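You operate a simulated robot arm through the tools that you are given. There is no shell and no other tool. Be economical: measure what you need, move in short steps, check, and stop when the job is done.

Carry out the task below with a simulated two-armed robot. There is one attempt and no reset: what you move stays moved.

JOB
Put the yellow film roll from the top of the check bench on the buckle shelf. Fetch the yellow edge pad and set it in the hp pan. Take the yellow felt pad and leave it on the red rubber pad. Put one of the drying bags from the top of the check bench on the coil shelf. Pick up the return tube with one hand, pass it to the other hand and put it on the rubber mat on the check bench. Put the grease cartridge labelled "EP 2" from the hp pan on the upper shelf of the film rack. Open the strap drawer, take the grey liner ring and put it in the inside of the strap drawer, then shut the drawer. Shut the dry cabinet door. Fetch the magnet label that says "5306" from the top of the check bench and set it on the pack of kraft sheets. The order is free. Set down upright: return tube.

It is judged by the outcome, as a careful person would: the job done as asked, and still so three seconds after it is handed in. It fails if anything else is knocked over, pushed out of place, dropped, spilled or broken. Flat cloth is picked up by pressing the open fingertips on it (5 to 10 N) and closing them slowly along it; thin cloth reads only 2 to 8 mm in the jaws.

ROBOT AND FRAMES
Two 6-joint arms with two-finger parallel grippers on one trunk, on a base that drives. Base frame: it is fixed to the floor where the robot stands at the start and does not move with it; the origin is under the middle of the robot, x ahead of it, y to its left, z up; the surface under the hand at the start is at about z = 0.88. Lengths are in m, angles in degrees, forces in N, time in s.
The left shoulder is at the start at [0.08, 0.216, 1.558], the right one opposite. With the tool pointing down near the work surface each hand reaches from about 0.1 to 0.72 m from the robot's upright axis, wherever it stands, measured 20 degrees to its own side. Places, roughly: buckle shelf [-1.4, -0.3, 1.3]; coil shelf [-1.4, -0.3, 0.9]; dry cabinet door [-1, 1.2, 0.5]; drying bag [0.5, -0.25, 1]; grease cartridge [-3.75, 0.25, 0.75]; grey liner ring (13x13x5 cm) [-1.3, 0.1, 1]; inside of the strap drawer [-1.4, 0.5, 0.4]; magnet label [0.5, 1, 1]; pack of kraft sheets (20x15x3 cm) [0.6, 1.5, 0.9]; pan (94x22 cm) [-3.64, 0, 0.74]; red rubber pad (11x11x2 cm) [0.6, -0.3, 0.9]; return tube [-3, 2.25, 1]; rubber mat on the check bench [0.9, 0.6, 0.9]; strap drawer [-1.3, 0.5, 0.4]; upper shelf of the film rack (17x108 cm) [-3.34, 2.08, 1.2]; yellow edge pad (5x4x3 cm) [0.7, 0.1, 0.9]; yellow felt pad (7x5x4 cm) [0.6, 0, 0.9]; yellow film roll (5x5x4 cm) [0.5, 0.1, 0.9]. Payload 3.43 kg a hand.
The TCP of each hand is the grasp point between the finger pads, 0.03 m short of the fingertips. In the tool frame z runs along the fingers and y along their closing line. The gripper opens to 0.094 m. The fingers are 0.028 m wide and 0.01 m thick; the gripper's body (0.05 by 0.096 m) begins 0.055 m behind the TCP.
Orientation is that of the tool frame in the base frame, as a unit quaternion [x, y, z, w]. With the fingers straight down and closing along the base's y, the tool's x points along the base's -x, its y along +y and its z along -z.

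CONTROLS
- The arms move only by the tool apply_moves. It takes "left_increments", "right_increments" or both (then of equal length, played together; a hand with none holds still); each is a list of rows, each a list of 6 numbers: the shift along the tool's x, y, z in m, then the turn, a rotation vector about the tool's x, y, z in degrees. In form: [[tx, ty, tz, rx, ry, rz], ...]. A call has 1 to 12 rows; each row shifts and turns the commanded pose from where the row before left it, along the tool's axes as they then stand. "left_hand" and "right_hand" are, for a hand that has rows, the gripper command, from -1 (fully open) to 1 (shut), values between in proportion, set as the call begins (left out, the last holds). Rows are played at 5 a second. More than 0.05 m and 8.6 degrees between two rows, or a gripper value outside its range, and nothing of the call is played. Where a pose cannot be reached the arm comes as near as it can. A force on the tool above 40 N (or 10 N above the force at the start of the call, whichever is more), or a blocked arm, ends the call early, and 0.2 s more pass. Each finger travels about 0.072 m/s and halts on what it meets, pressing with about 36 N; the grip force reading is that of the motor and also rises with nothing between the fingers. The clock runs only during rows and for 0.2 s after the last one: add rows that do not move to give the fingers time. It gives the time, the measured TCP pose, the force on the tool (base axes), the opening and the grip force at its end, in the units of the frame above (readings bear some noise), with the torque about the TCP (base axes, N m) and any sound that the robot's microphone picked up, and new pictures: "pictures" is both (left out), scene, wrist or none (wrist: the cameras of the hands that moved).
- Cameras (640 x 400 px; columns grow to the right, rows downward): "scene" is now at [0.0688, 0.0401, 1.6934]; the picture's right is [0.69, -0.72, 0.00], its down [-0.67, -0.64, -0.36] and it looks along [0.26, 0.25, -0.93] (base axes); focal length 232 px, centre (320, 200). "left" rides on the left gripper at [0.076, -0.014, -0.103] in its tool frame; the picture's right is [0.18, 0.98, 0.00], its down [-0.75, 0.14, -0.64] and it looks along [-0.63, 0.12, 0.77] (tool axes); focal length 243 px, centre (320, 200). "right" rides on the right gripper at [0.076, 0.014, -0.103] in its tool frame; the picture's right is [-0.18, 0.98, 0.00], its down [-0.75, -0.14, -0.64] and it looks along [-0.63, -0.12, 0.77] (tool axes); focal length 243 px, centre (320, 200). There is no depth. A picture from a camera that has moved, and an enlarged one, comes with that camera's place and axes in the base frame and with its lens.
- lift_body(by): slides the trunk up (or, below 0, down) by that many m; the arms and the scene camera ride with it, the base frame stays. It gives what a move gives, with no picture.
- base_move(legs): drives the robot by 1 to 6 legs, each [ahead, left, turn to the left] in m, m and degrees, along the robot's own axes; the way and the turn of a leg run together, so that a leg with both is an arc; at most 1.5 m and 180 degrees a leg. The arms and the cameras ride along, it lands a little off, and it stops where it bumps. It gives what a move gives, and a new picture of the scene camera.
- turn_head(pan, tilt): turns the head with the scene camera to pan (to the left, within 86 degrees either way) and tilt (down, from -29 to 69), counted from straight ahead of the robot. It gives what a move gives, and a new picture of the scene camera.
- zoom(camera, box): a new picture of the part [left, top, right, bottom] of that camera's present view, enlarged. It takes no simulated time.
- finish_job(): hands the job in; it is judged then, once.

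Work in short steps. Places have to be worked out from the pictures, the camera data and where the tool is seen: move nearer, look again, correct. Check each grasp and each placing, and mend what went wrong. You have 525 turns and 360 pictures in all, those below and enlarged ones among them. Open the grippers and draw the arms clear of the work before you hand the job in, unless the task says otherwise; then end with one line.

The tools are called by a JSON object that holds its "method" and its "body". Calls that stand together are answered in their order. apply_moves: Moves the arms, as the interface text tells. Its arguments: {"type":"object","properties":{"left_increments":{"type":"array"},"left_hand":{"type":"number"},"right_increments":{"type":"array"},"right_hand":{"type":"number"},"pictures":{"type":"string","enum":["both","scene","wrist","none"]}},"required":[]} The other tools are called the same way: lift_body (by) slides the trunk up or down; base_move (legs) drives the base; turn_head (pan, tilt) turns the head that bears the scene camera; zoom (camera, box) takes an enlarged picture of a part of a camera's view; finish_job () hands the job in.

At the start:

```text
time: 0.0
left_tcp_pos: [0.378, 0.5198, 0.9995]
left_tcp_rot: [0.0, 1.0, 0.0, 0.0]
left_force: [0.2, -0.5, -1.5]
left_ft_torque: [0.02, 0.0, 0.01]
left_gripper_width: 0.094
left_gripper_force: 0.2
right_tcp_pos: [0.5336, 0.1004, 1.0829]
right_tcp_rot: [0.0, 1.0, 0.0, 0.0]
right_force: [0.8, 0.0, -0.1]
right_ft_torque: [-0.04, 0.01, 0.03]
right_gripper_width: 0.0939
right_gripper_force: 0.0
trunk travel left (down, up): [-0.788, 0.052]
robot x, y, heading: [0.001, 0.0044, -0.1]
head pan, tilt: [43.6, 68.8]
```

scene: 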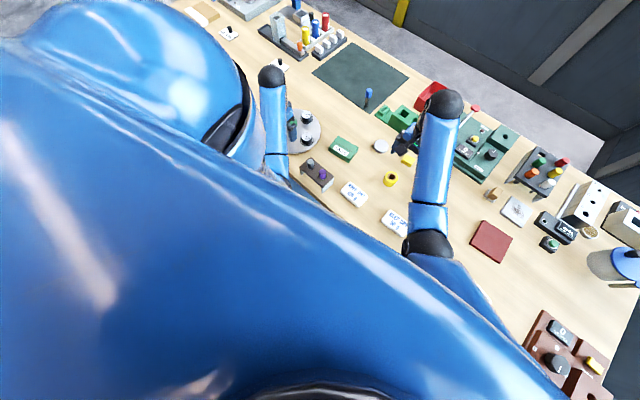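
right: 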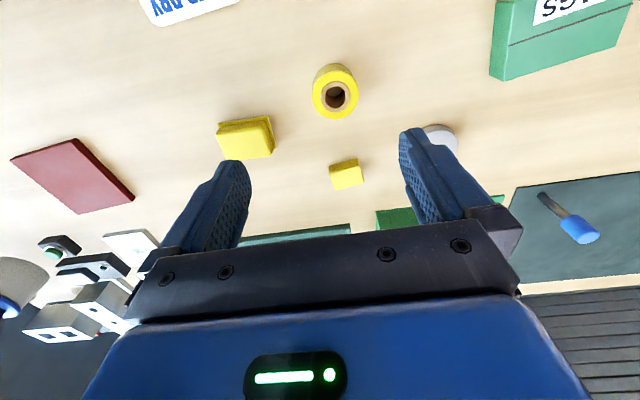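
left: 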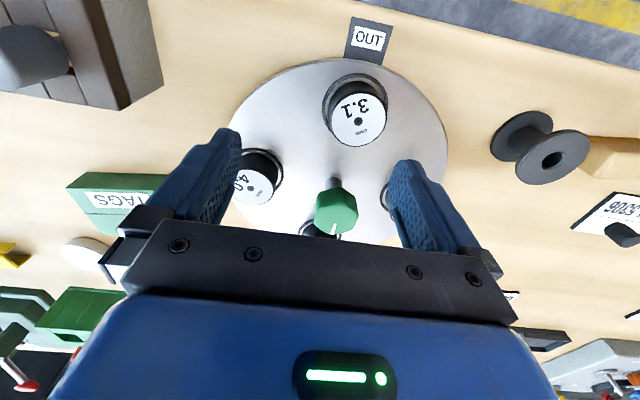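

The right camera places the film roll near (0.54, 0.115), the felt pad near (0.57, 0.00), the edge pad near (0.65, 0.115) and the red pad near (0.59, -0.26). I'll enlarge the view to check how they are turned.

{"method": "zoom", "body": {"camera": "right", "box": [160, 20, 480, 220]}}

{"method": "zoom", "body": {"camera": "scene", "box": [260, 60, 640, 300]}}

```text
2.00 times, centred on (320, 120) of right
camera zoom: at [0.4576, 0.1139, 1.186], right [0.18, 0.98, 0.0], down [0.75, -0.14, 0.64], along [0.63, -0.12, -0.77], focal length 485 px, centre (320, 360)
```

zoom: 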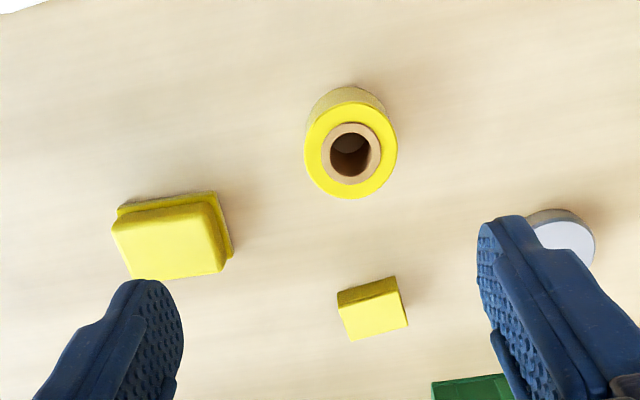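

```text
1.67 times, centred on (450, 180) of scene
camera zoom: at [0.0688, 0.0401, 1.6934], right [0.69, -0.72, 0.0], down [-0.67, -0.64, -0.36], along [0.26, 0.25, -0.93], focal length 386 px, centre (103, 233)
```

zoom: 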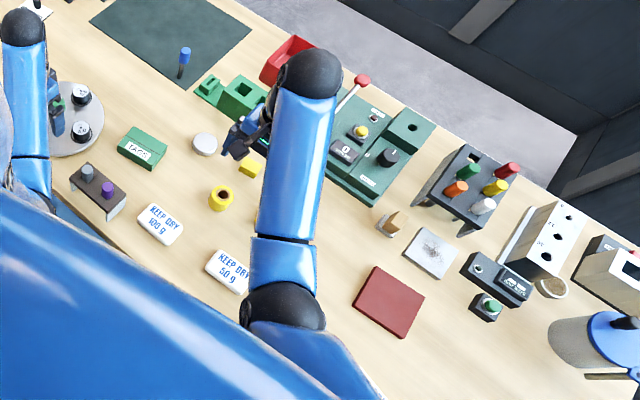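

The felt pad's top is centred near (0.573, 0.000), with its long side along y, so I'll straddle it along y. I'll move the right hand above it and look.

{"method": "apply_moves", "body": {"right_increments": [[-0.013, -0.033, 0.02, 0, 0, 0], [-0.013, -0.034, 0.02, 0, 0, 0], [-0.013, -0.033, 0.02, 0, 0, 0], [0, 0, 0.03, 0, 0, 0], [0, 0, 0, 0, 0, 0]], "right_hand": -1, "pictures": "wrist"}}

```text
time: 1.2
left_tcp_pos: [0.3788, 0.5202, 1.0]
left_tcp_rot: [0.0, 1.0, 0.001, 0.0]
left_force: [0.0, -0.2, 0.4]
left_ft_torque: [0.01, 0.01, 0.01]
left_gripper_width: 0.0939
left_gripper_force: 0.1
right_tcp_pos: [0.5713, -0.0005, 0.9924]
right_tcp_rot: [0.0, 1.0, 0.0, 0.0]
right_force: [-0.8, 0.6, 0.3]
right_ft_torque: [0.0, -0.02, -0.03]
right_gripper_width: 0.0941
right_gripper_force: 0.1
trunk travel left (down, up): [-0.788, 0.052]
robot x, y, heading: [-0.0005, -0.0008, 0.1]
head pan, tilt: [43.6, 68.8]
camera right: at [0.4959, 0.0121, 1.0957], right [0.18, 0.98, 0.0], down [0.75, -0.14, 0.64], along [0.63, -0.12, -0.77], focal length 243 px, centre (320, 200)
```

right: 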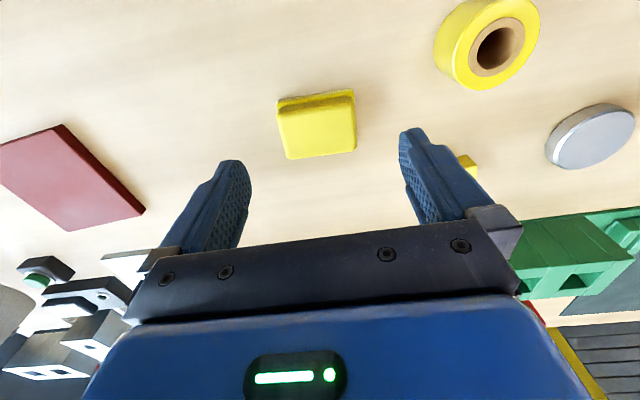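

Aligned over the felt pad, so I'll go down and close.

{"method": "apply_moves", "body": {"right_increments": [[0, -0.002, 0.03, 0, 0, 0], [0, 0, 0.03, 0, 0, 0], [0, 0, 0.018, 0, 0, 0], [0, 0, 0, 0, 0, 0]], "pictures": "none"}}

{"method": "apply_moves", "body": {"right_increments": [[0, 0, 0, 0, 0, 0], [0, 0, 0, 0, 0, 0], [0, 0, 0, 0, 0, 0], [0, 0, -0.02, 0, 0, 0], [0, 0, -0.03, 0, 0, 0]], "right_hand": 0.5, "pictures": "wrist"}}

```text
time: 2.2
left_tcp_pos: [0.3776, 0.52, 0.9989]
left_tcp_rot: [0.0, 1.0, 0.0, -0.001]
left_force: [-0.3, 0.0, -0.2]
left_ft_torque: [0.0, 0.01, 0.04]
left_gripper_width: 0.094
left_gripper_force: 0.2
right_tcp_pos: [0.571, -0.0029, 0.9158]
right_tcp_rot: [0.0, 1.0, 0.0, 0.0]
right_force: [-0.6, 0.4, 0.0]
right_ft_torque: [0.01, 0.0, 0.01]
right_gripper_width: 0.0941
right_gripper_force: 0.1
trunk travel left (down, up): [-0.788, 0.052]
robot x, y, heading: [-0.004, 0.0, 0.1]
head pan, tilt: [43.6, 68.8]
```

```text
time: 3.4
left_tcp_pos: [0.3783, 0.52, 1.0002]
left_tcp_rot: [0.0, 1.0, 0.0, 0.0]
left_force: [0.3, 0.1, 0.1]
left_ft_torque: [0.01, 0.01, 0.05]
left_gripper_width: 0.094
left_gripper_force: 0.1
right_tcp_pos: [0.5718, -0.0012, 0.9638]
right_tcp_rot: [0.0, 1.0, 0.0, 0.0]
right_force: [-0.1, 0.1, 0.1]
right_ft_torque: [0.0, -0.03, 0.02]
right_gripper_width: 0.0221
right_gripper_force: 0.1
trunk travel left (down, up): [-0.788, 0.052]
robot x, y, heading: [0.0013, 0.0011, -0.1]
head pan, tilt: [43.6, 68.8]
camera right: at [0.4964, 0.0113, 1.0678], right [0.18, 0.98, 0.0], down [0.75, -0.14, 0.64], along [0.63, -0.12, -0.77], focal length 243 px, centre (320, 200)
```

right: 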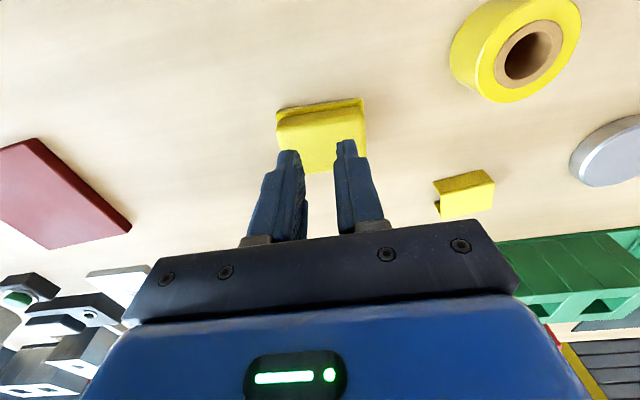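

The fingers closed on nothing and the pad looks undisturbed or slightly shifted. I'll look closer.

{"method": "zoom", "body": {"camera": "right", "box": [220, 70, 420, 195]}}

```text
3.20 times, centred on (320, 132) of right
camera zoom: at [0.4964, 0.0113, 1.0678], right [0.18, 0.98, 0.0], down [0.75, -0.14, 0.64], along [0.63, -0.12, -0.77], focal length 776 px, centre (320, 416)
```

zoom: 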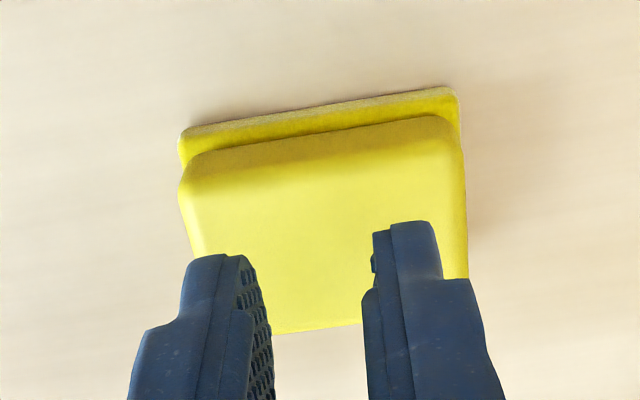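

The pad is where it was, so the grip probably slipped off its tapered sides. I'll go back down, close fully, and read the width before lifting.

{"method": "apply_moves", "body": {"right_increments": [[0, 0, 0, 0, 0, 0], [0, 0, 0, 0, 0, 0], [0.002, 0, 0.028, 0, 0, 0], [0, 0, 0.023, 0, 0, 0], [0, 0, 0, 0, 0, 0]], "right_hand": -1, "pictures": "wrist"}}

{"method": "apply_moves", "body": {"right_increments": [[0, 0, 0, 0, 0, 0], [0, 0, 0, 0, 0, 0], [0, 0, 0, 0, 0, 0], [0, 0, 0, 0, 0, 0]], "right_hand": 1, "pictures": "wrist"}}

```text
time: 4.6
left_tcp_pos: [0.3787, 0.5196, 1.0]
left_tcp_rot: [0.0, 1.0, 0.0, 0.0]
left_force: [0.8, 0.1, -0.4]
left_ft_torque: [0.01, -0.01, -0.02]
left_gripper_width: 0.094
left_gripper_force: 0.1
right_tcp_pos: [0.5718, 0.0003, 0.9141]
right_tcp_rot: [0.0, 1.0, 0.0, 0.0]
right_force: [0.3, -0.6, 0.5]
right_ft_torque: [0.02, 0.02, 0.03]
right_gripper_width: 0.094
right_gripper_force: 0.2
trunk travel left (down, up): [-0.788, 0.052]
robot x, y, heading: [0.002, -0.0009, 0.0]
head pan, tilt: [43.6, 68.8]
camera right: at [0.4954, 0.012, 1.0173], right [0.18, 0.98, 0.0], down [0.75, -0.14, 0.64], along [0.63, -0.12, -0.77], focal length 243 px, centre (320, 200)
```

right: 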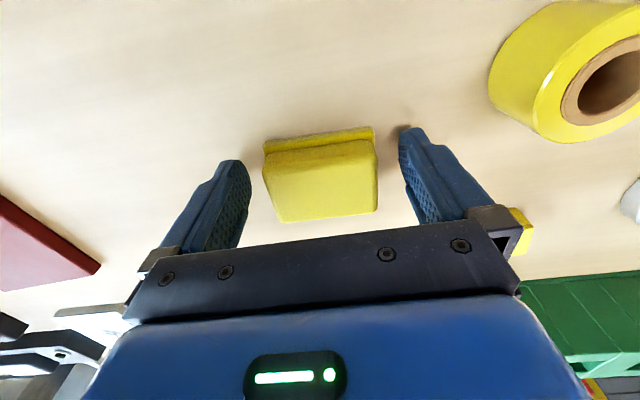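

```text
time: 5.6
left_tcp_pos: [0.3782, 0.5194, 0.9995]
left_tcp_rot: [0.0, 1.0, 0.0, 0.0]
left_force: [-0.2, -0.9, -0.3]
left_ft_torque: [0.0, 0.01, -0.03]
left_gripper_width: 0.094
left_gripper_force: 0.1
right_tcp_pos: [0.5713, -0.0005, 0.9148]
right_tcp_rot: [0.0, 1.0, -0.001, 0.0]
right_force: [0.5, -0.1, 0.7]
right_ft_torque: [0.03, 0.0, 0.03]
right_gripper_width: 0.0692
right_gripper_force: 36.1
trunk travel left (down, up): [-0.788, 0.052]
robot x, y, heading: [-0.0004, -0.0025, -0.1]
head pan, tilt: [43.6, 68.8]
camera right: at [0.4956, 0.0118, 1.0174], right [0.18, 0.98, 0.0], down [0.75, -0.14, 0.64], along [0.63, -0.12, -0.77], focal length 243 px, centre (320, 200)
```

right: 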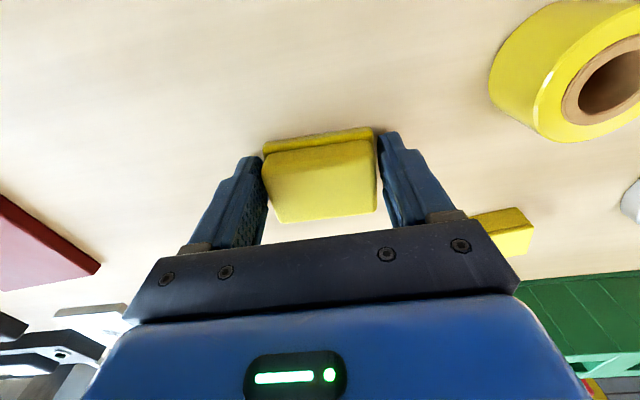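

It's now gripped at 69 mm with 36 N. I'll lift slowly and check.

{"method": "apply_moves", "body": {"right_increments": [[0, 0, -0.01, 0, 0, 0], [0, 0, -0.015, 0, 0, 0], [0, 0, -0.02, 0, 0, 0], [0, 0, 0, 0, 0, 0]], "pictures": "wrist"}}

```text
time: 6.6
left_tcp_pos: [0.3787, 0.5202, 1.0001]
left_tcp_rot: [0.001, 1.0, 0.0, 0.0]
left_force: [0.9, 0.6, 0.7]
left_ft_torque: [0.02, 0.0, 0.01]
left_gripper_width: 0.0942
left_gripper_force: 0.1
right_tcp_pos: [0.5712, -0.0017, 0.9571]
right_tcp_rot: [0.001, 1.0, 0.0, 0.0]
right_force: [-0.3, 0.0, -0.2]
right_ft_torque: [0.01, 0.02, 0.0]
right_gripper_width: 0.0694
right_gripper_force: 36.2
trunk travel left (down, up): [-0.788, 0.052]
robot x, y, heading: [0.0023, 0.0021, 0.1]
head pan, tilt: [43.6, 68.8]
camera right: at [0.4956, 0.0114, 1.0615], right [0.18, 0.98, 0.0], down [0.75, -0.14, 0.64], along [0.63, -0.12, -0.77], focal length 243 px, centre (320, 200)
```

right: 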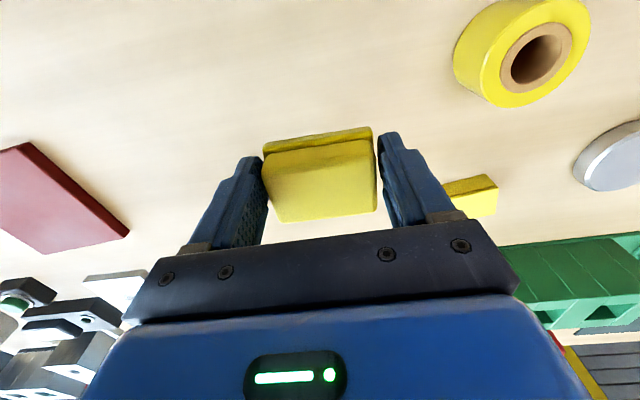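

Lifted. I'll carry it over to the red pad at about (0.592, -0.263).

{"method": "apply_moves", "body": {"right_increments": [[0, 0, -0.03, 0, 0, 0], [-0.004, -0.044, 0, 0, 0, 0], [-0.004, -0.044, 0, 0, 0, 0], [-0.004, -0.044, 0, 0, 0, 0], [-0.004, -0.044, 0, 0, 0, 0], [-0.004, -0.044, 0, 0, 0, 0], [-0.005, -0.041, 0, 0, 0, 0], [0, 0, 0, 0, 0, 0]], "pictures": "wrist"}}

```text
time: 8.4
left_tcp_pos: [0.3788, 0.5209, 1.0004]
left_tcp_rot: [0.0, 1.0, 0.0, 0.0]
left_force: [-0.1, 0.8, 0.2]
left_ft_torque: [0.01, 0.01, 0.01]
left_gripper_width: 0.0937
left_gripper_force: 0.1
right_tcp_pos: [0.5954, -0.2635, 0.9885]
right_tcp_rot: [0.001, 1.0, 0.0, 0.001]
right_force: [-0.2, 0.1, -0.3]
right_ft_torque: [0.01, 0.04, 0.02]
right_gripper_width: 0.0692
right_gripper_force: 36.5
trunk travel left (down, up): [-0.788, 0.052]
robot x, y, heading: [-0.002, -0.0012, 0.2]
head pan, tilt: [43.6, 68.8]
camera right: at [0.5201, -0.2497, 1.0915], right [0.18, 0.98, 0.0], down [0.75, -0.14, 0.64], along [0.63, -0.12, -0.77], focal length 243 px, centre (320, 200)
```

right: 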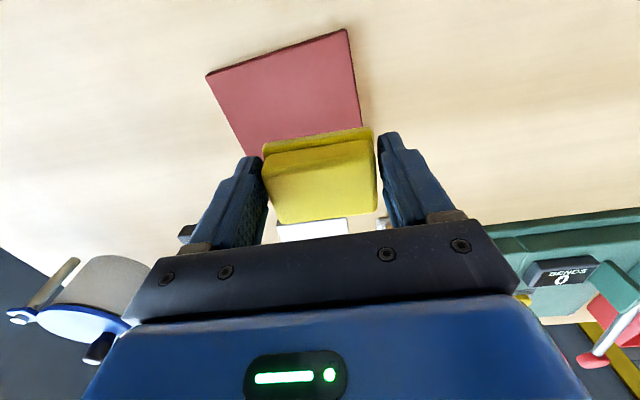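

The red pad's centre works out at about (0.599, -0.284). I'll shift about 2 cm and lower.

{"method": "apply_moves", "body": {"right_increments": [[-0.009, -0.021, 0, 0, 0, 0], [0, 0, 0.025, 0, 0, 0], [0, 0, 0.015, 0, 0, 0], [0, 0, 0, 0, 0, 0]], "pictures": "wrist"}}

```text
time: 9.4
left_tcp_pos: [0.3776, 0.5191, 0.9997]
left_tcp_rot: [0.0, 1.0, 0.0, 0.0]
left_force: [-0.2, 0.1, -0.7]
left_ft_torque: [-0.02, 0.02, 0.02]
left_gripper_width: 0.0937
left_gripper_force: 0.1
right_tcp_pos: [0.6048, -0.2837, 0.9469]
right_tcp_rot: [0.0, 1.0, 0.001, 0.0]
right_force: [-0.6, -0.4, 0.0]
right_ft_torque: [0.01, -0.01, 0.01]
right_gripper_width: 0.0689
right_gripper_force: 35.5
trunk travel left (down, up): [-0.788, 0.052]
robot x, y, heading: [-0.0001, 0.0008, -0.1]
head pan, tilt: [43.6, 68.8]
camera right: at [0.5294, -0.271, 1.0505], right [0.18, 0.98, 0.0], down [0.75, -0.14, 0.64], along [0.63, -0.12, -0.77], focal length 243 px, centre (320, 200)
```

right: 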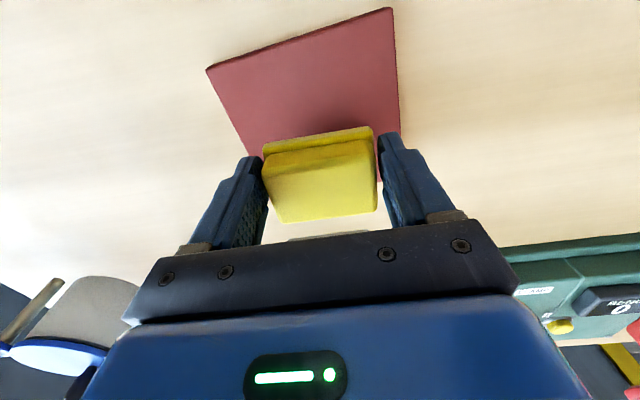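

Centred. I'll lower in small steps until it touches.

{"method": "apply_moves", "body": {"right_increments": [[0.003, 0, 0.007, 0, 0, 0], [0, 0, 0.004, 0, 0, 0], [0, 0, 0, 0, 0, 0]], "pictures": "none"}}

```text
time: 10.2
left_tcp_pos: [0.3787, 0.5186, 0.9995]
left_tcp_rot: [0.0, 1.0, 0.0, 0.001]
left_force: [0.3, 0.7, -0.2]
left_ft_torque: [0.02, -0.02, 0.03]
left_gripper_width: 0.0938
left_gripper_force: 0.0
right_tcp_pos: [0.6021, -0.2844, 0.9368]
right_tcp_rot: [0.0, 1.0, 0.0, 0.0]
right_force: [0.2, -0.6, -0.1]
right_ft_torque: [-0.02, -0.01, 0.0]
right_gripper_width: 0.0691
right_gripper_force: 36.8
trunk travel left (down, up): [-0.788, 0.052]
robot x, y, heading: [0.0023, -0.0027, 0.1]
head pan, tilt: [43.6, 68.8]
```

{"method": "apply_moves", "body": {"right_increments": [[0, 0, 0.003, 0, 0, 0], [0, 0, 0.002, 0, 0, 0], [0, 0, 0, 0, 0, 0]], "pictures": "wrist"}}

```text
time: 11.0
left_tcp_pos: [0.3782, 0.5194, 0.9988]
left_tcp_rot: [0.0, 1.0, 0.0, 0.0]
left_force: [-0.6, 0.6, 0.7]
left_ft_torque: [0.01, -0.01, 0.02]
left_gripper_width: 0.094
left_gripper_force: 0.0
right_tcp_pos: [0.6019, -0.2827, 0.9329]
right_tcp_rot: [0.0, 1.0, 0.0, 0.0]
right_force: [0.5, 0.7, -1.3]
right_ft_torque: [0.03, 0.0, 0.01]
right_gripper_width: 0.0691
right_gripper_force: 36.4
trunk travel left (down, up): [-0.788, 0.052]
robot x, y, heading: [-0.0023, -0.0003, 0.0]
head pan, tilt: [43.6, 68.8]
camera right: at [0.5262, -0.2697, 1.0355], right [0.18, 0.98, 0.0], down [0.75, -0.14, 0.64], along [0.63, -0.12, -0.77], focal length 243 px, centre (320, 200)
```

right: 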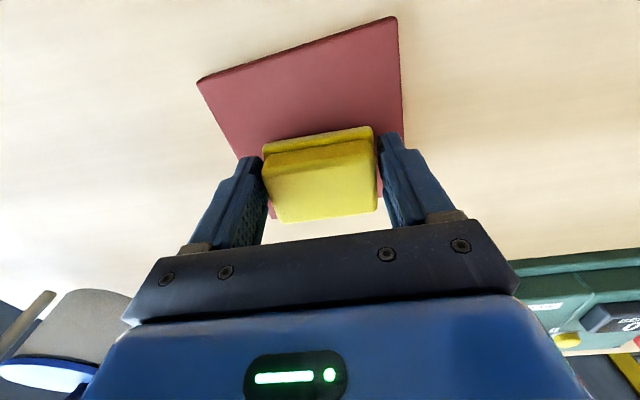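

The pad sits about 1 cm ahead of the TCP, so I'll raise slightly, shift 1.4 cm back, lower and release.

{"method": "apply_moves", "body": {"right_increments": [[0, 0, -0.008, 0, 0, 0], [0.014, 0, 0, 0, 0, 0], [0, 0, 0.005, 0, 0, 0], [0, 0, 0.003, 0, 0, 0], [0, 0, 0, 0, 0, 0]], "pictures": "none"}}

{"method": "apply_moves", "body": {"right_increments": [[0, 0, 0, 0, 0, 0], [0, 0, 0, 0, 0, 0], [0, 0, -0.02, 0, 0, 0], [0, 0, -0.03, 0, 0, 0], [0, 0, -0.03, 0, 0, 0], [0, 0, 0, 0, 0, 0]], "right_hand": -1, "pictures": "wrist"}}

```text
time: 12.2
left_tcp_pos: [0.3788, 0.5197, 0.9992]
left_tcp_rot: [0.0, 1.0, 0.0, 0.0]
left_force: [-0.7, -0.4, 0.2]
left_ft_torque: [0.0, -0.02, 0.02]
left_gripper_width: 0.094
left_gripper_force: 0.1
right_tcp_pos: [0.5881, -0.2819, 0.9345]
right_tcp_rot: [0.0, 1.0, 0.0, 0.0]
right_force: [0.9, -0.2, -0.5]
right_ft_torque: [0.01, 0.01, 0.01]
right_gripper_width: 0.0691
right_gripper_force: 36.0
trunk travel left (down, up): [-0.788, 0.052]
robot x, y, heading: [0.004, 0.0007, 0.1]
head pan, tilt: [43.6, 68.8]
```

```text
time: 13.6
left_tcp_pos: [0.378, 0.5202, 0.9988]
left_tcp_rot: [0.0, 1.0, 0.0, 0.0]
left_force: [-0.9, 0.1, -0.4]
left_ft_torque: [-0.01, -0.04, -0.01]
left_gripper_width: 0.0942
left_gripper_force: 0.0
right_tcp_pos: [0.5876, -0.2831, 1.0148]
right_tcp_rot: [0.0, 1.0, -0.001, 0.0]
right_force: [-0.6, -1.0, 0.6]
right_ft_torque: [0.01, 0.0, 0.03]
right_gripper_width: 0.0938
right_gripper_force: 0.1
trunk travel left (down, up): [-0.788, 0.052]
robot x, y, heading: [0.0013, 0.0017, 0.0]
head pan, tilt: [43.6, 68.8]
camera right: at [0.5115, -0.2709, 1.1175], right [0.18, 0.98, 0.0], down [0.75, -0.14, 0.64], along [0.63, -0.12, -0.77], focal length 243 px, centre (320, 200)
```

right: 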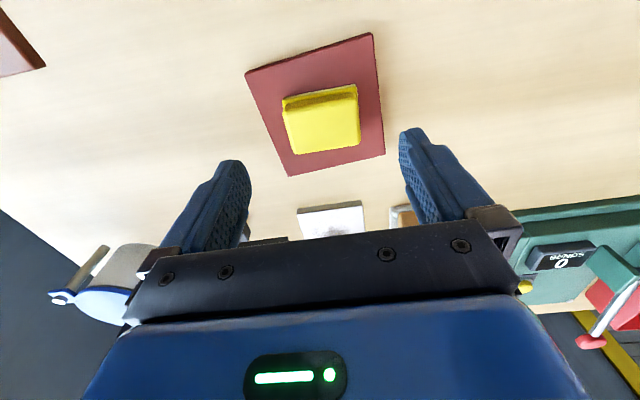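

Felt pad is placed. Next I'll move the right hand to the film roll at (0.538, 0.114), top z about 0.92.

{"method": "apply_moves", "body": {"right_increments": [[0.005, 0.044, -0.01, 0, 0, 0], [0.005, 0.044, 0, 0, 0, 0], [0.005, 0.044, 0, 0, 0, 0], [0.005, 0.044, 0, 0, 0, 0], [0.006, 0.044, 0, 0, 0, 0], [0.006, 0.044, 0, 0, 0, 0], [0.006, 0.044, 0, 0, 0, 0], [0.006, 0.044, 0.02, 0, 0, 0], [0.006, 0.045, 0.03, 0, 0, 0], [0, 0, 0, 0, 0, 0]], "pictures": "wrist"}}

```text
refused: row 9 steps farther than a row can; nothing moved
```

{"method": "apply_moves", "body": {"right_increments": [[0.005, 0.044, -0.01, 0, 0, 0], [0.005, 0.044, 0, 0, 0, 0], [0.005, 0.044, 0, 0, 0, 0], [0.005, 0.044, 0, 0, 0, 0], [0.006, 0.044, 0, 0, 0, 0], [0.006, 0.044, 0, 0, 0, 0], [0.006, 0.044, 0, 0, 0, 0], [0.006, 0.044, 0, 0, 0, 0], [0.006, 0.045, 0, 0, 0, 0], [0, 0, 0.04, 0, 0, 0], [0, 0, 0, 0, 0, 0]], "pictures": "wrist"}}

```text
time: 16.0
left_tcp_pos: [0.3786, 0.5185, 1.0009]
left_tcp_rot: [0.0, 1.0, -0.001, -0.001]
left_force: [0.4, -0.6, 0.5]
left_ft_torque: [0.02, -0.01, 0.0]
left_gripper_width: 0.0939
left_gripper_force: 0.0
right_tcp_pos: [0.5368, 0.1168, 0.9816]
right_tcp_rot: [0.0, 1.0, 0.0, 0.0]
right_force: [0.6, 0.4, 0.7]
right_ft_torque: [0.01, 0.04, -0.02]
right_gripper_width: 0.0939
right_gripper_force: 0.0
trunk travel left (down, up): [-0.788, 0.052]
robot x, y, heading: [-0.0017, -0.0005, 0.0]
head pan, tilt: [43.6, 68.8]
camera right: at [0.4608, 0.1289, 1.0849], right [0.18, 0.98, 0.0], down [0.75, -0.14, 0.64], along [0.63, -0.12, -0.77], focal length 243 px, centre (320, 200)
```

right: 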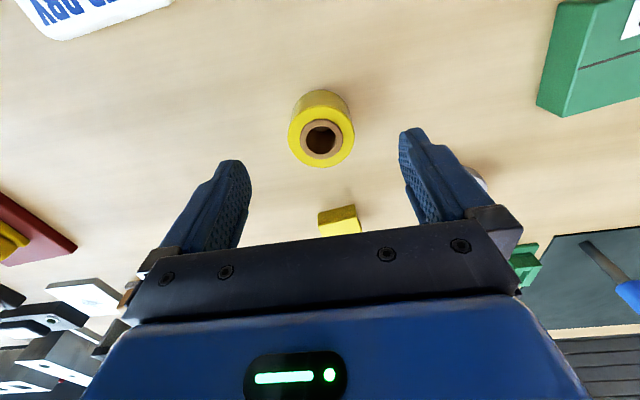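

Aligned. I'll lower and grip the roll.

{"method": "apply_moves", "body": {"right_increments": [[-0.002, -0.002, 0.04, 0, 0, 0], [0, 0, 0.034, 0, 0, 0], [0, 0, 0, 0, 0, 0]], "pictures": "none"}}

{"method": "apply_moves", "body": {"right_increments": [[0, 0, 0, 0, 0, 0], [0, 0, 0, 0, 0, 0], [0, 0, 0, 0, 0, 0], [0, 0, 0, 0, 0, 0], [0, 0, -0.02, 0, 0, 0], [0, 0, -0.03, 0, 0, 0], [0, 0, 0, 0, 0, 0]], "right_hand": 1, "pictures": "wrist"}}

```text
time: 16.8
left_tcp_pos: [0.3769, 0.5193, 1.0006]
left_tcp_rot: [0.001, 1.0, 0.0, 0.0]
left_force: [-0.2, -0.5, -0.1]
left_ft_torque: [0.03, 0.01, -0.01]
left_gripper_width: 0.0941
left_gripper_force: 0.1
right_tcp_pos: [0.5386, 0.114, 0.9094]
right_tcp_rot: [0.0, 1.0, 0.001, 0.0]
right_force: [-3.3, -2.4, 12.1]
right_ft_torque: [-0.36, 0.37, 0.26]
right_gripper_width: 0.0936
right_gripper_force: 0.1
trunk travel left (down, up): [-0.788, 0.052]
robot x, y, heading: [-0.0017, 0.0031, 0.3]
head pan, tilt: [43.6, 68.8]
```

```text
time: 18.4
left_tcp_pos: [0.3789, 0.5191, 0.9994]
left_tcp_rot: [0.0, 1.0, 0.0, 0.0]
left_force: [1.0, -0.4, -0.5]
left_ft_torque: [-0.01, 0.0, -0.02]
left_gripper_width: 0.094
left_gripper_force: 0.0
right_tcp_pos: [0.5404, 0.1116, 0.9582]
right_tcp_rot: [0.0, 1.0, -0.001, -0.001]
right_force: [1.0, 0.0, 0.0]
right_ft_torque: [0.01, 0.02, 0.02]
right_gripper_width: 0.0476
right_gripper_force: 35.8
trunk travel left (down, up): [-0.788, 0.052]
robot x, y, heading: [-0.0008, -0.0059, 0.0]
head pan, tilt: [43.6, 68.8]
camera right: at [0.4641, 0.1243, 1.062], right [0.18, 0.98, 0.0], down [0.75, -0.14, 0.64], along [0.63, -0.12, -0.77], focal length 243 px, centre (320, 200)
```

right: 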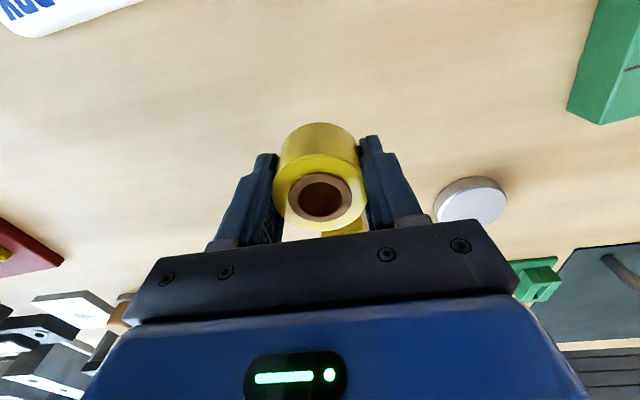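

The roll is held (48 mm). I'll move it up and to the right to make room, and bring the left hand over the 100 g drying bag near (0.40, 0.18).

{"method": "apply_moves", "body": {"right_increments": [[0, 0, -0.045, 0, 0, 0], [0, 0, -0.045, 0, 0, 0], [0, 0, -0.045, 0, 0, 0], [0.01, -0.045, 0, 0, 0, 0], [0.01, -0.045, 0, 0, 0, 0], [0.01, -0.045, 0, 0, 0, 0], [0.01, -0.045, 0, 0, 0, 0], [0.01, -0.045, 0, 0, 0, 0], [0, -0.045, 0, 0, 0, 0], [0, 0, 0, 0, 0, 0], [0, 0, 0, 0, 0, 0], [0, 0, 0, 0, 0, 0]], "left_increments": [[0, 0, -0.04, 0, 0, 0], [0, 0, -0.04, 0, 0, 0], [0, 0, 0, 0, 0, 0], [0, 0, 0, 0, 0, 0], [0, -0.045, 0, 0, 0, 0], [0, -0.045, 0, 0, 0, 0], [0, -0.045, 0, 0, 0, 0], [0, -0.045, 0, 0, 0, 0], [0, -0.045, 0, 0, 0, 0], [0, -0.045, 0, 0, 0, 0], [0, -0.045, 0, 0, 0, 0], [0, 0, 0, 0, 0, 0]], "pictures": "wrist"}}

```text
time: 21.0
left_tcp_pos: [0.3998, 0.2243, 0.9889]
left_tcp_rot: [0.0, 1.0, 0.0, 0.0]
left_force: [-0.5, 0.1, -0.5]
left_ft_torque: [0.02, 0.03, 0.0]
left_gripper_width: 0.0943
left_gripper_force: 0.1
left hand out of reach, approached as far as the arm can: row 1, 2, 5, 6, 7, 9
right_tcp_pos: [0.531, -0.1396, 1.0237]
right_tcp_rot: [0.0, 1.0, 0.0, 0.001]
right_force: [0.0, -0.6, -0.5]
right_ft_torque: [0.04, 0.0, -0.01]
right_gripper_width: 0.0477
right_gripper_force: 36.3
right hand out of reach, approached as far as the arm can: row 4, 5, 6, 7, 8, 9
trunk travel left (down, up): [-0.788, 0.052]
robot x, y, heading: [0.0023, 0.0015, -0.2]
head pan, tilt: [43.6, 68.8]
camera right: at [0.4555, -0.1262, 1.1267], right [0.18, 0.98, 0.0], down [0.75, -0.14, 0.64], along [0.63, -0.12, -0.77], focal length 243 px, centre (320, 200)
camera left: at [0.3228, 0.21, 1.0914], right [-0.18, 0.98, 0.0], down [0.75, 0.14, 0.64], along [0.63, 0.12, -0.77], focal length 243 px, centre (320, 200)
```

right: 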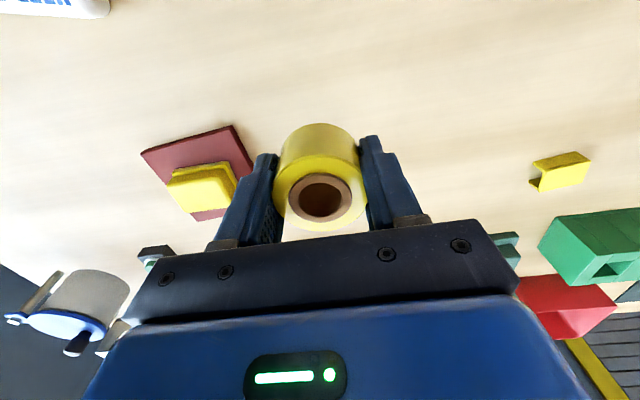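
left: 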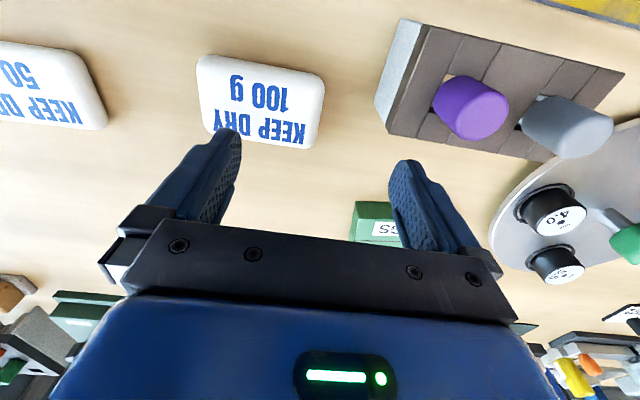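

The bag is about 9 cm along y and 5.6 cm along x, centred near (0.395, 0.178), so I need to close along x. I'll move over it and turn the left hand 90°.

{"method": "apply_moves", "body": {"left_increments": [[0.003, -0.045, 0, 0, 0, 0], [0, 0, 0, 0, 0, 8.2], [0, 0, 0, 0, 0, 8.2], [0, 0, 0, 0, 0, 8.2], [0, 0, 0, 0, 0, 8.2], [0, 0, 0, 0, 0, 8.2], [0, 0, 0, 0, 0, 8.2], [0, 0, 0, 0, 0, 8.2], [0, 0, 0, 0, 0, 8.2], [0, 0, 0, 0, 0, 8.2], [0, 0, 0, 0, 0, 8.2], [0, 0, 0, 0, 0, 8]], "pictures": "wrist"}}

```text
time: 23.6
left_tcp_pos: [0.3953, 0.1778, 0.9887]
left_tcp_rot: [0.708, 0.706, 0.001, 0.001]
left_force: [-0.6, 0.3, -0.5]
left_ft_torque: [0.0, 0.01, -0.01]
left_gripper_width: 0.0938
left_gripper_force: 0.0
right_tcp_pos: [0.5327, -0.1399, 1.0235]
right_tcp_rot: [0.0, 1.0, 0.0, 0.001]
right_force: [0.4, -0.2, -0.5]
right_ft_torque: [-0.01, 0.03, 0.0]
right_gripper_width: 0.0476
right_gripper_force: 36.2
trunk travel left (down, up): [-0.788, 0.052]
robot x, y, heading: [0.0011, 0.0003, 0.2]
head pan, tilt: [43.6, 68.8]
camera left: at [0.3799, 0.2543, 1.0912], right [0.98, 0.18, 0.0], down [0.14, -0.75, 0.64], along [0.12, -0.63, -0.77], focal length 243 px, centre (320, 200)
```

left: 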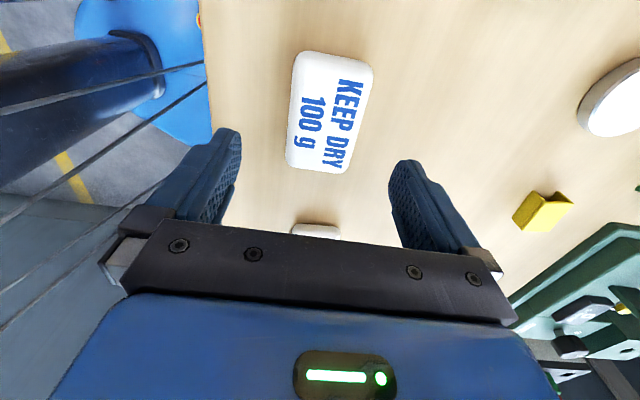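

The bag is centred at about (0.401, 0.187). I'll fine-shift, lower and grip.

{"method": "apply_moves", "body": {"left_increments": [[0.008, 0.005, 0.035, 0, 0, 0], [0, 0, 0.03, 0, 0, 0], [0, 0, 0.012, 0, 0, 0], [0, 0, 0, 0, 0, 0]], "pictures": "wrist"}}

{"method": "apply_moves", "body": {"left_increments": [[0, 0, 0, 0, 0, 0], [0, 0, 0, 0, 0, 0], [0, 0, 0, 0, 0, 0], [0, 0, 0, 0, 0, 0], [0, 0, 0, 0, 0, 0]], "left_hand": 1, "pictures": "wrist"}}

```text
time: 24.6
left_tcp_pos: [0.4008, 0.1858, 0.913]
left_tcp_rot: [0.708, 0.707, 0.0, 0.001]
left_force: [-0.7, -0.4, -0.2]
left_ft_torque: [0.02, 0.0, 0.0]
left_gripper_width: 0.0943
left_gripper_force: 0.0
right_tcp_pos: [0.5324, -0.1375, 1.0244]
right_tcp_rot: [0.0, 1.0, 0.0, 0.001]
right_force: [1.0, -0.4, -0.8]
right_ft_torque: [0.0, 0.0, -0.01]
right_gripper_width: 0.0478
right_gripper_force: 35.9
trunk travel left (down, up): [-0.788, 0.052]
robot x, y, heading: [-0.0034, -0.0027, -0.2]
head pan, tilt: [43.6, 68.8]
camera left: at [0.3855, 0.2622, 1.0141], right [0.98, 0.18, 0.0], down [0.14, -0.75, 0.64], along [0.12, -0.63, -0.77], focal length 243 px, centre (320, 200)
```

left: 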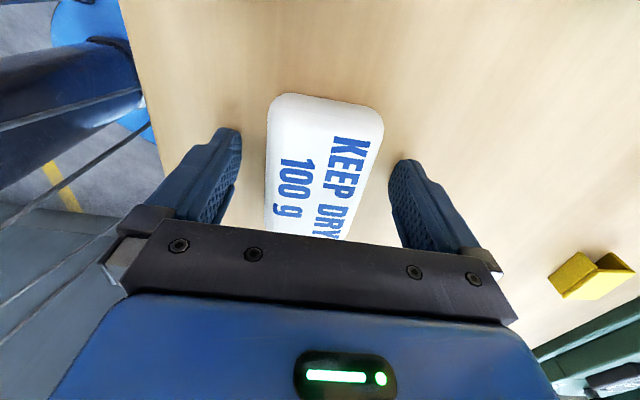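

```text
time: 25.8
left_tcp_pos: [0.4, 0.1855, 0.9126]
left_tcp_rot: [0.707, 0.707, 0.0, 0.0]
left_force: [-0.4, -0.2, -0.9]
left_ft_torque: [0.01, 0.01, 0.01]
left_gripper_width: 0.0588
left_gripper_force: 36.2
right_tcp_pos: [0.5312, -0.1385, 1.0238]
right_tcp_rot: [0.0, 1.0, 0.0, 0.001]
right_force: [0.5, -0.5, 0.0]
right_ft_torque: [0.01, -0.01, 0.01]
right_gripper_width: 0.0477
right_gripper_force: 35.3
trunk travel left (down, up): [-0.788, 0.052]
robot x, y, heading: [0.0001, -0.0002, -0.1]
head pan, tilt: [43.6, 68.8]
camera left: at [0.3855, 0.2623, 1.0144], right [0.98, 0.18, 0.0], down [0.14, -0.75, 0.64], along [0.12, -0.63, -0.77], focal length 243 px, centre (320, 200)
```

left: 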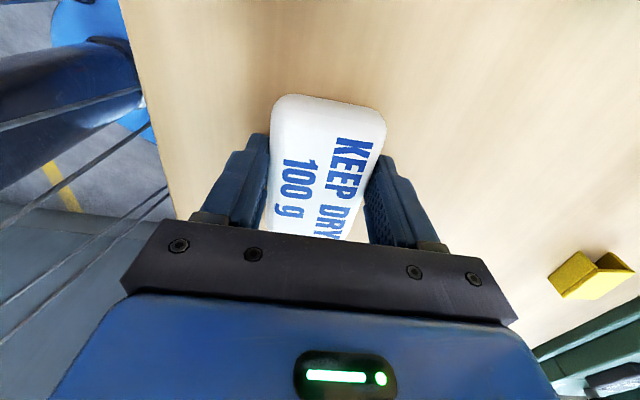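

The bag is gripped at 59 mm. I'll lift it.

{"method": "apply_moves", "body": {"left_increments": [[0, 0, -0.02, 0, 0, 0], [0, 0, -0.03, 0, 0, 0], [0, 0, -0.03, 0, 0, 0], [0, 0, 0, 0, 0, 0]], "pictures": "wrist"}}

{"method": "lift_body", "body": {"by": 0.05}}

{"method": "turn_head", "body": {"pan": 0, "tilt": 35}}

```text
time: 26.8
left_tcp_pos: [0.4003, 0.1849, 0.9909]
left_tcp_rot: [0.707, 0.707, 0.001, 0.001]
left_force: [-0.5, 0.1, -1.9]
left_ft_torque: [0.03, 0.01, 0.0]
left_gripper_width: 0.0591
left_gripper_force: 36.5
left hand out of reach, approached as far as the arm can: row 3
right_tcp_pos: [0.5298, -0.1387, 1.0234]
right_tcp_rot: [0.0, 1.0, 0.0, 0.001]
right_force: [-0.2, -0.3, -0.9]
right_ft_torque: [-0.02, 0.02, -0.01]
right_gripper_width: 0.0477
right_gripper_force: 35.4
trunk travel left (down, up): [-0.788, 0.052]
robot x, y, heading: [0.0006, 0.0001, 0.1]
head pan, tilt: [43.6, 68.8]
camera left: at [0.3856, 0.2615, 1.0922], right [0.98, 0.18, 0.0], down [0.14, -0.75, 0.64], along [0.12, -0.63, -0.77], focal length 243 px, centre (320, 200)
```

left: 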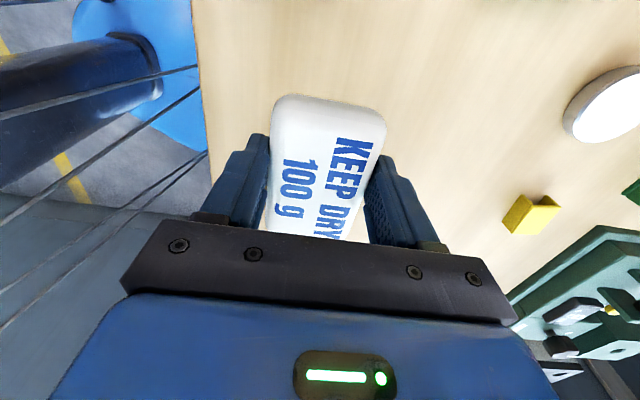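

```text
time: 27.7
left_tcp_pos: [0.4014, 0.1837, 1.04]
left_tcp_rot: [0.707, 0.707, 0.001, 0.001]
left_force: [0.2, 0.1, -1.5]
left_ft_torque: [0.0, 0.0, -0.01]
left_gripper_width: 0.0591
left_gripper_force: 36.6
right_tcp_pos: [0.5321, -0.1391, 1.0728]
right_tcp_rot: [0.0, 1.0, 0.0, 0.001]
right_force: [0.5, 0.3, -1.4]
right_ft_torque: [-0.03, -0.02, 0.02]
right_gripper_width: 0.0478
right_gripper_force: 35.6
trunk travel left (down, up): [-0.838, 0.002]
robot x, y, heading: [-0.0002, 0.003, -0.0]
head pan, tilt: [43.6, 68.8]
```

```text
time: 28.8
left_tcp_pos: [0.4006, 0.1854, 1.0397]
left_tcp_rot: [0.707, 0.707, 0.002, 0.001]
left_force: [-0.2, 0.4, -0.6]
left_ft_torque: [0.0, 0.0, 0.02]
left_gripper_width: 0.0591
left_gripper_force: 35.9
right_tcp_pos: [0.5308, -0.1383, 1.0736]
right_tcp_rot: [0.001, 1.0, 0.0, 0.001]
right_force: [0.1, -0.2, 0.3]
right_ft_torque: [-0.02, 0.02, 0.0]
right_gripper_width: 0.0476
right_gripper_force: 36.2
trunk travel left (down, up): [-0.838, 0.002]
robot x, y, heading: [0.0032, -0.0016, -0.1]
head pan, tilt: [0.0, 35.0]
camera scene: at [0.1166, 0.0016, 1.787], right [0.0, -1.0, 0.0], down [-0.57, 0.0, -0.82], along [0.82, 0.0, -0.57], focal length 232 px, centre (320, 200)
```

scene: 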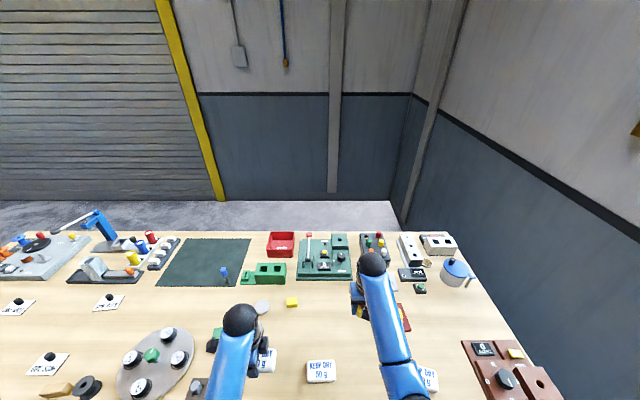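

Clear behind as far as I know. I'll back up 0.4 m and turn part way to look at the area behind.

{"method": "base_move", "body": {"legs": [[-0.4, 0, 0], [0, 0, 90]]}}

{"method": "turn_head", "body": {"pan": 80, "tilt": 25}}

```text
time: 35.2
left_tcp_pos: [-0.603, 0.3962, 1.0395]
left_tcp_rot: [-0.014, 1.0, 0.003, 0.0]
left_force: [0.4, 0.7, -1.0]
left_ft_torque: [-0.02, 0.02, 0.01]
left_gripper_width: 0.059
left_gripper_force: 36.1
right_tcp_pos: [-0.2834, 0.5357, 1.0735]
right_tcp_rot: [0.717, -0.697, 0.0, 0.0]
right_force: [-0.3, -0.5, -1.1]
right_ft_torque: [-0.01, 0.01, -0.03]
right_gripper_width: 0.0481
right_gripper_force: 35.9
trunk travel left (down, up): [-0.838, 0.002]
robot x, y, heading: [-0.4083, -0.0032, 91.6]
head pan, tilt: [0.0, 35.0]
camera scene: at [-0.4121, 0.1207, 1.7871], right [1.0, 0.03, 0.0], down [0.02, -0.57, -0.82], along [-0.02, 0.82, -0.57], focal length 232 px, centre (320, 200)
```

scene: 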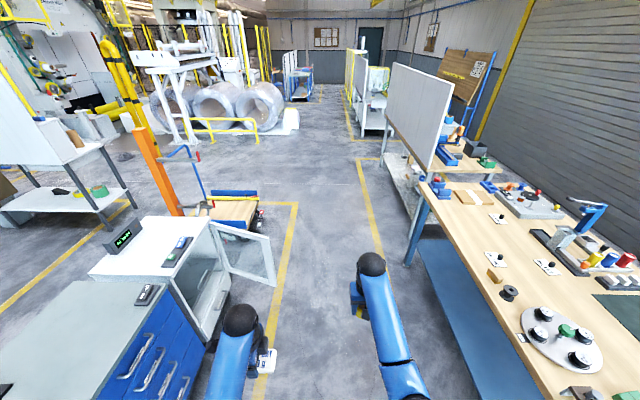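

```text
time: 36.8
left_tcp_pos: [-0.6036, 0.3963, 1.0397]
left_tcp_rot: [-0.013, 1.0, 0.002, 0.0]
left_force: [-0.3, -0.6, -1.0]
left_ft_torque: [-0.03, 0.02, -0.02]
left_gripper_width: 0.059
left_gripper_force: 35.8
right_tcp_pos: [-0.284, 0.5355, 1.0736]
right_tcp_rot: [0.717, -0.697, 0.0, -0.001]
right_force: [0.2, 0.2, -0.5]
right_ft_torque: [0.0, 0.03, 0.01]
right_gripper_width: 0.0476
right_gripper_force: 35.5
trunk travel left (down, up): [-0.838, 0.002]
robot x, y, heading: [-0.4076, -0.001, 91.8]
head pan, tilt: [80.0, 25.0]
camera scene: at [-0.5012, 0.0461, 1.8028], right [0.15, 0.99, 0.0], down [0.42, -0.06, -0.91], along [-0.9, 0.13, -0.42], focal length 232 px, centre (320, 200)
```

scene: 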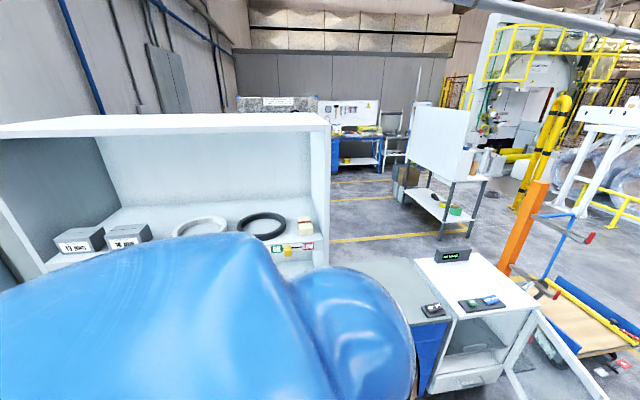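

I can see the shelf unit, the drawer block and the open dry cabinet door. I'll turn the rest of the way to face the shelf.

{"method": "base_move", "body": {"legs": [[0, 0, 88]]}}

{"method": "turn_head", "body": {"pan": 0, "tilt": 30}}

```text
time: 40.9
left_tcp_pos: [-0.8127, -0.1748, 1.0409]
left_tcp_rot: [-0.699, 0.715, 0.001, -0.001]
left_force: [0.3, -0.2, -1.3]
left_ft_torque: [-0.02, 0.01, -0.04]
left_gripper_width: 0.0587
left_gripper_force: 36.0
right_tcp_pos: [-0.9364, 0.1503, 1.0729]
right_tcp_rot: [1.0, -0.011, -0.001, 0.001]
right_force: [-0.2, -0.1, -0.2]
right_ft_torque: [-0.01, -0.02, 0.0]
right_gripper_width: 0.0482
right_gripper_force: 36.8
trunk travel left (down, up): [-0.838, 0.002]
robot x, y, heading: [-0.4064, 0.0018, 178.9]
head pan, tilt: [80.0, 25.0]
camera scene: at [-0.4577, -0.0873, 1.8029], right [-0.98, 0.2, 0.0], down [0.08, 0.41, -0.91], along [-0.18, -0.89, -0.42], focal length 232 px, centre (320, 200)
```

scene: 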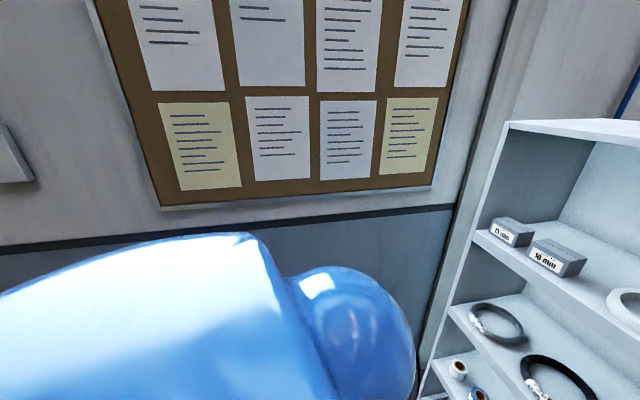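

```text
time: 42.4
left_tcp_pos: [-0.8114, -0.1755, 1.0402]
left_tcp_rot: [-0.699, 0.715, 0.001, -0.001]
left_force: [-0.4, -0.2, -0.3]
left_ft_torque: [-0.03, -0.02, -0.01]
left_gripper_width: 0.0591
left_gripper_force: 36.4
right_tcp_pos: [-0.9357, 0.151, 1.0735]
right_tcp_rot: [1.0, -0.011, -0.001, 0.0]
right_force: [0.0, -0.7, 0.3]
right_ft_torque: [0.0, -0.03, 0.01]
right_gripper_width: 0.0478
right_gripper_force: 36.2
trunk travel left (down, up): [-0.838, 0.002]
robot x, y, heading: [-0.411, 0.0002, 178.5]
head pan, tilt: [0.0, 30.0]
camera scene: at [-0.5301, 0.0046, 1.7949], right [0.02, 1.0, 0.0], down [0.5, -0.01, -0.87], along [-0.87, 0.02, -0.5], focal length 232 px, centre (320, 200)
```

scene: 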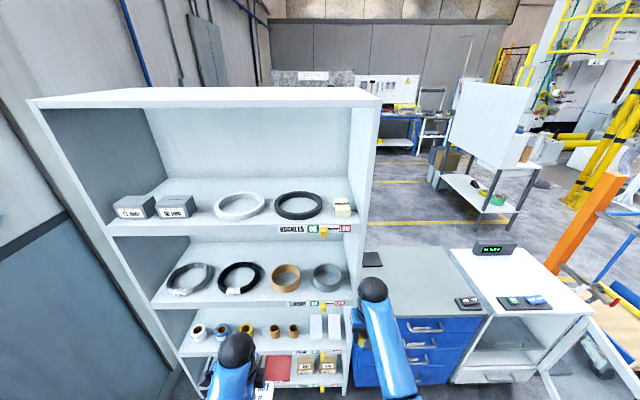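

{"method": "zoom", "body": {"camera": "scene", "box": [90, 180, 390, 370]}}

{"method": "zoom", "body": {"camera": "scene", "box": [340, 220, 640, 400]}}

```text
2.11 times, centred on (240, 275) of scene
camera zoom: at [-0.5301, 0.0046, 1.7949], right [0.02, 1.0, 0.0], down [0.5, -0.01, -0.87], along [-0.87, 0.02, -0.5], focal length 488 px, centre (488, 42)
```

zoom: 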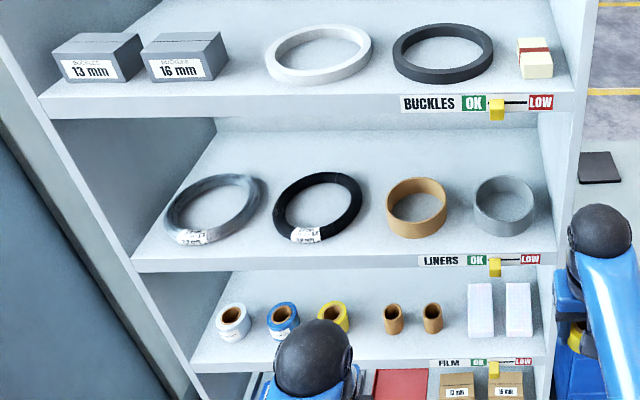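

```text
2.13 times, centred on (490, 310) of scene
camera zoom: at [-0.5301, 0.0046, 1.7949], right [0.02, 1.0, 0.0], down [0.5, -0.01, -0.87], along [-0.87, 0.02, -0.5], focal length 494 px, centre (-43, -35)
```

zoom: 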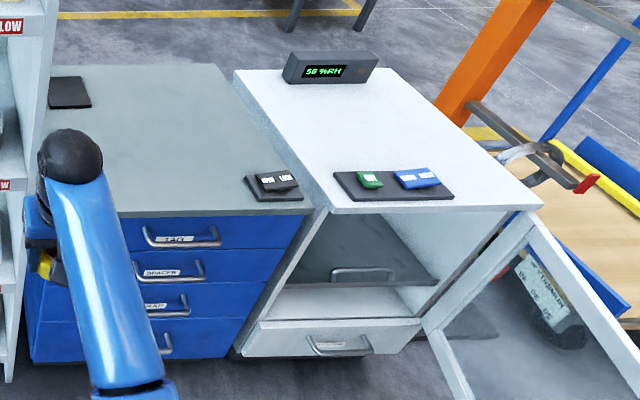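

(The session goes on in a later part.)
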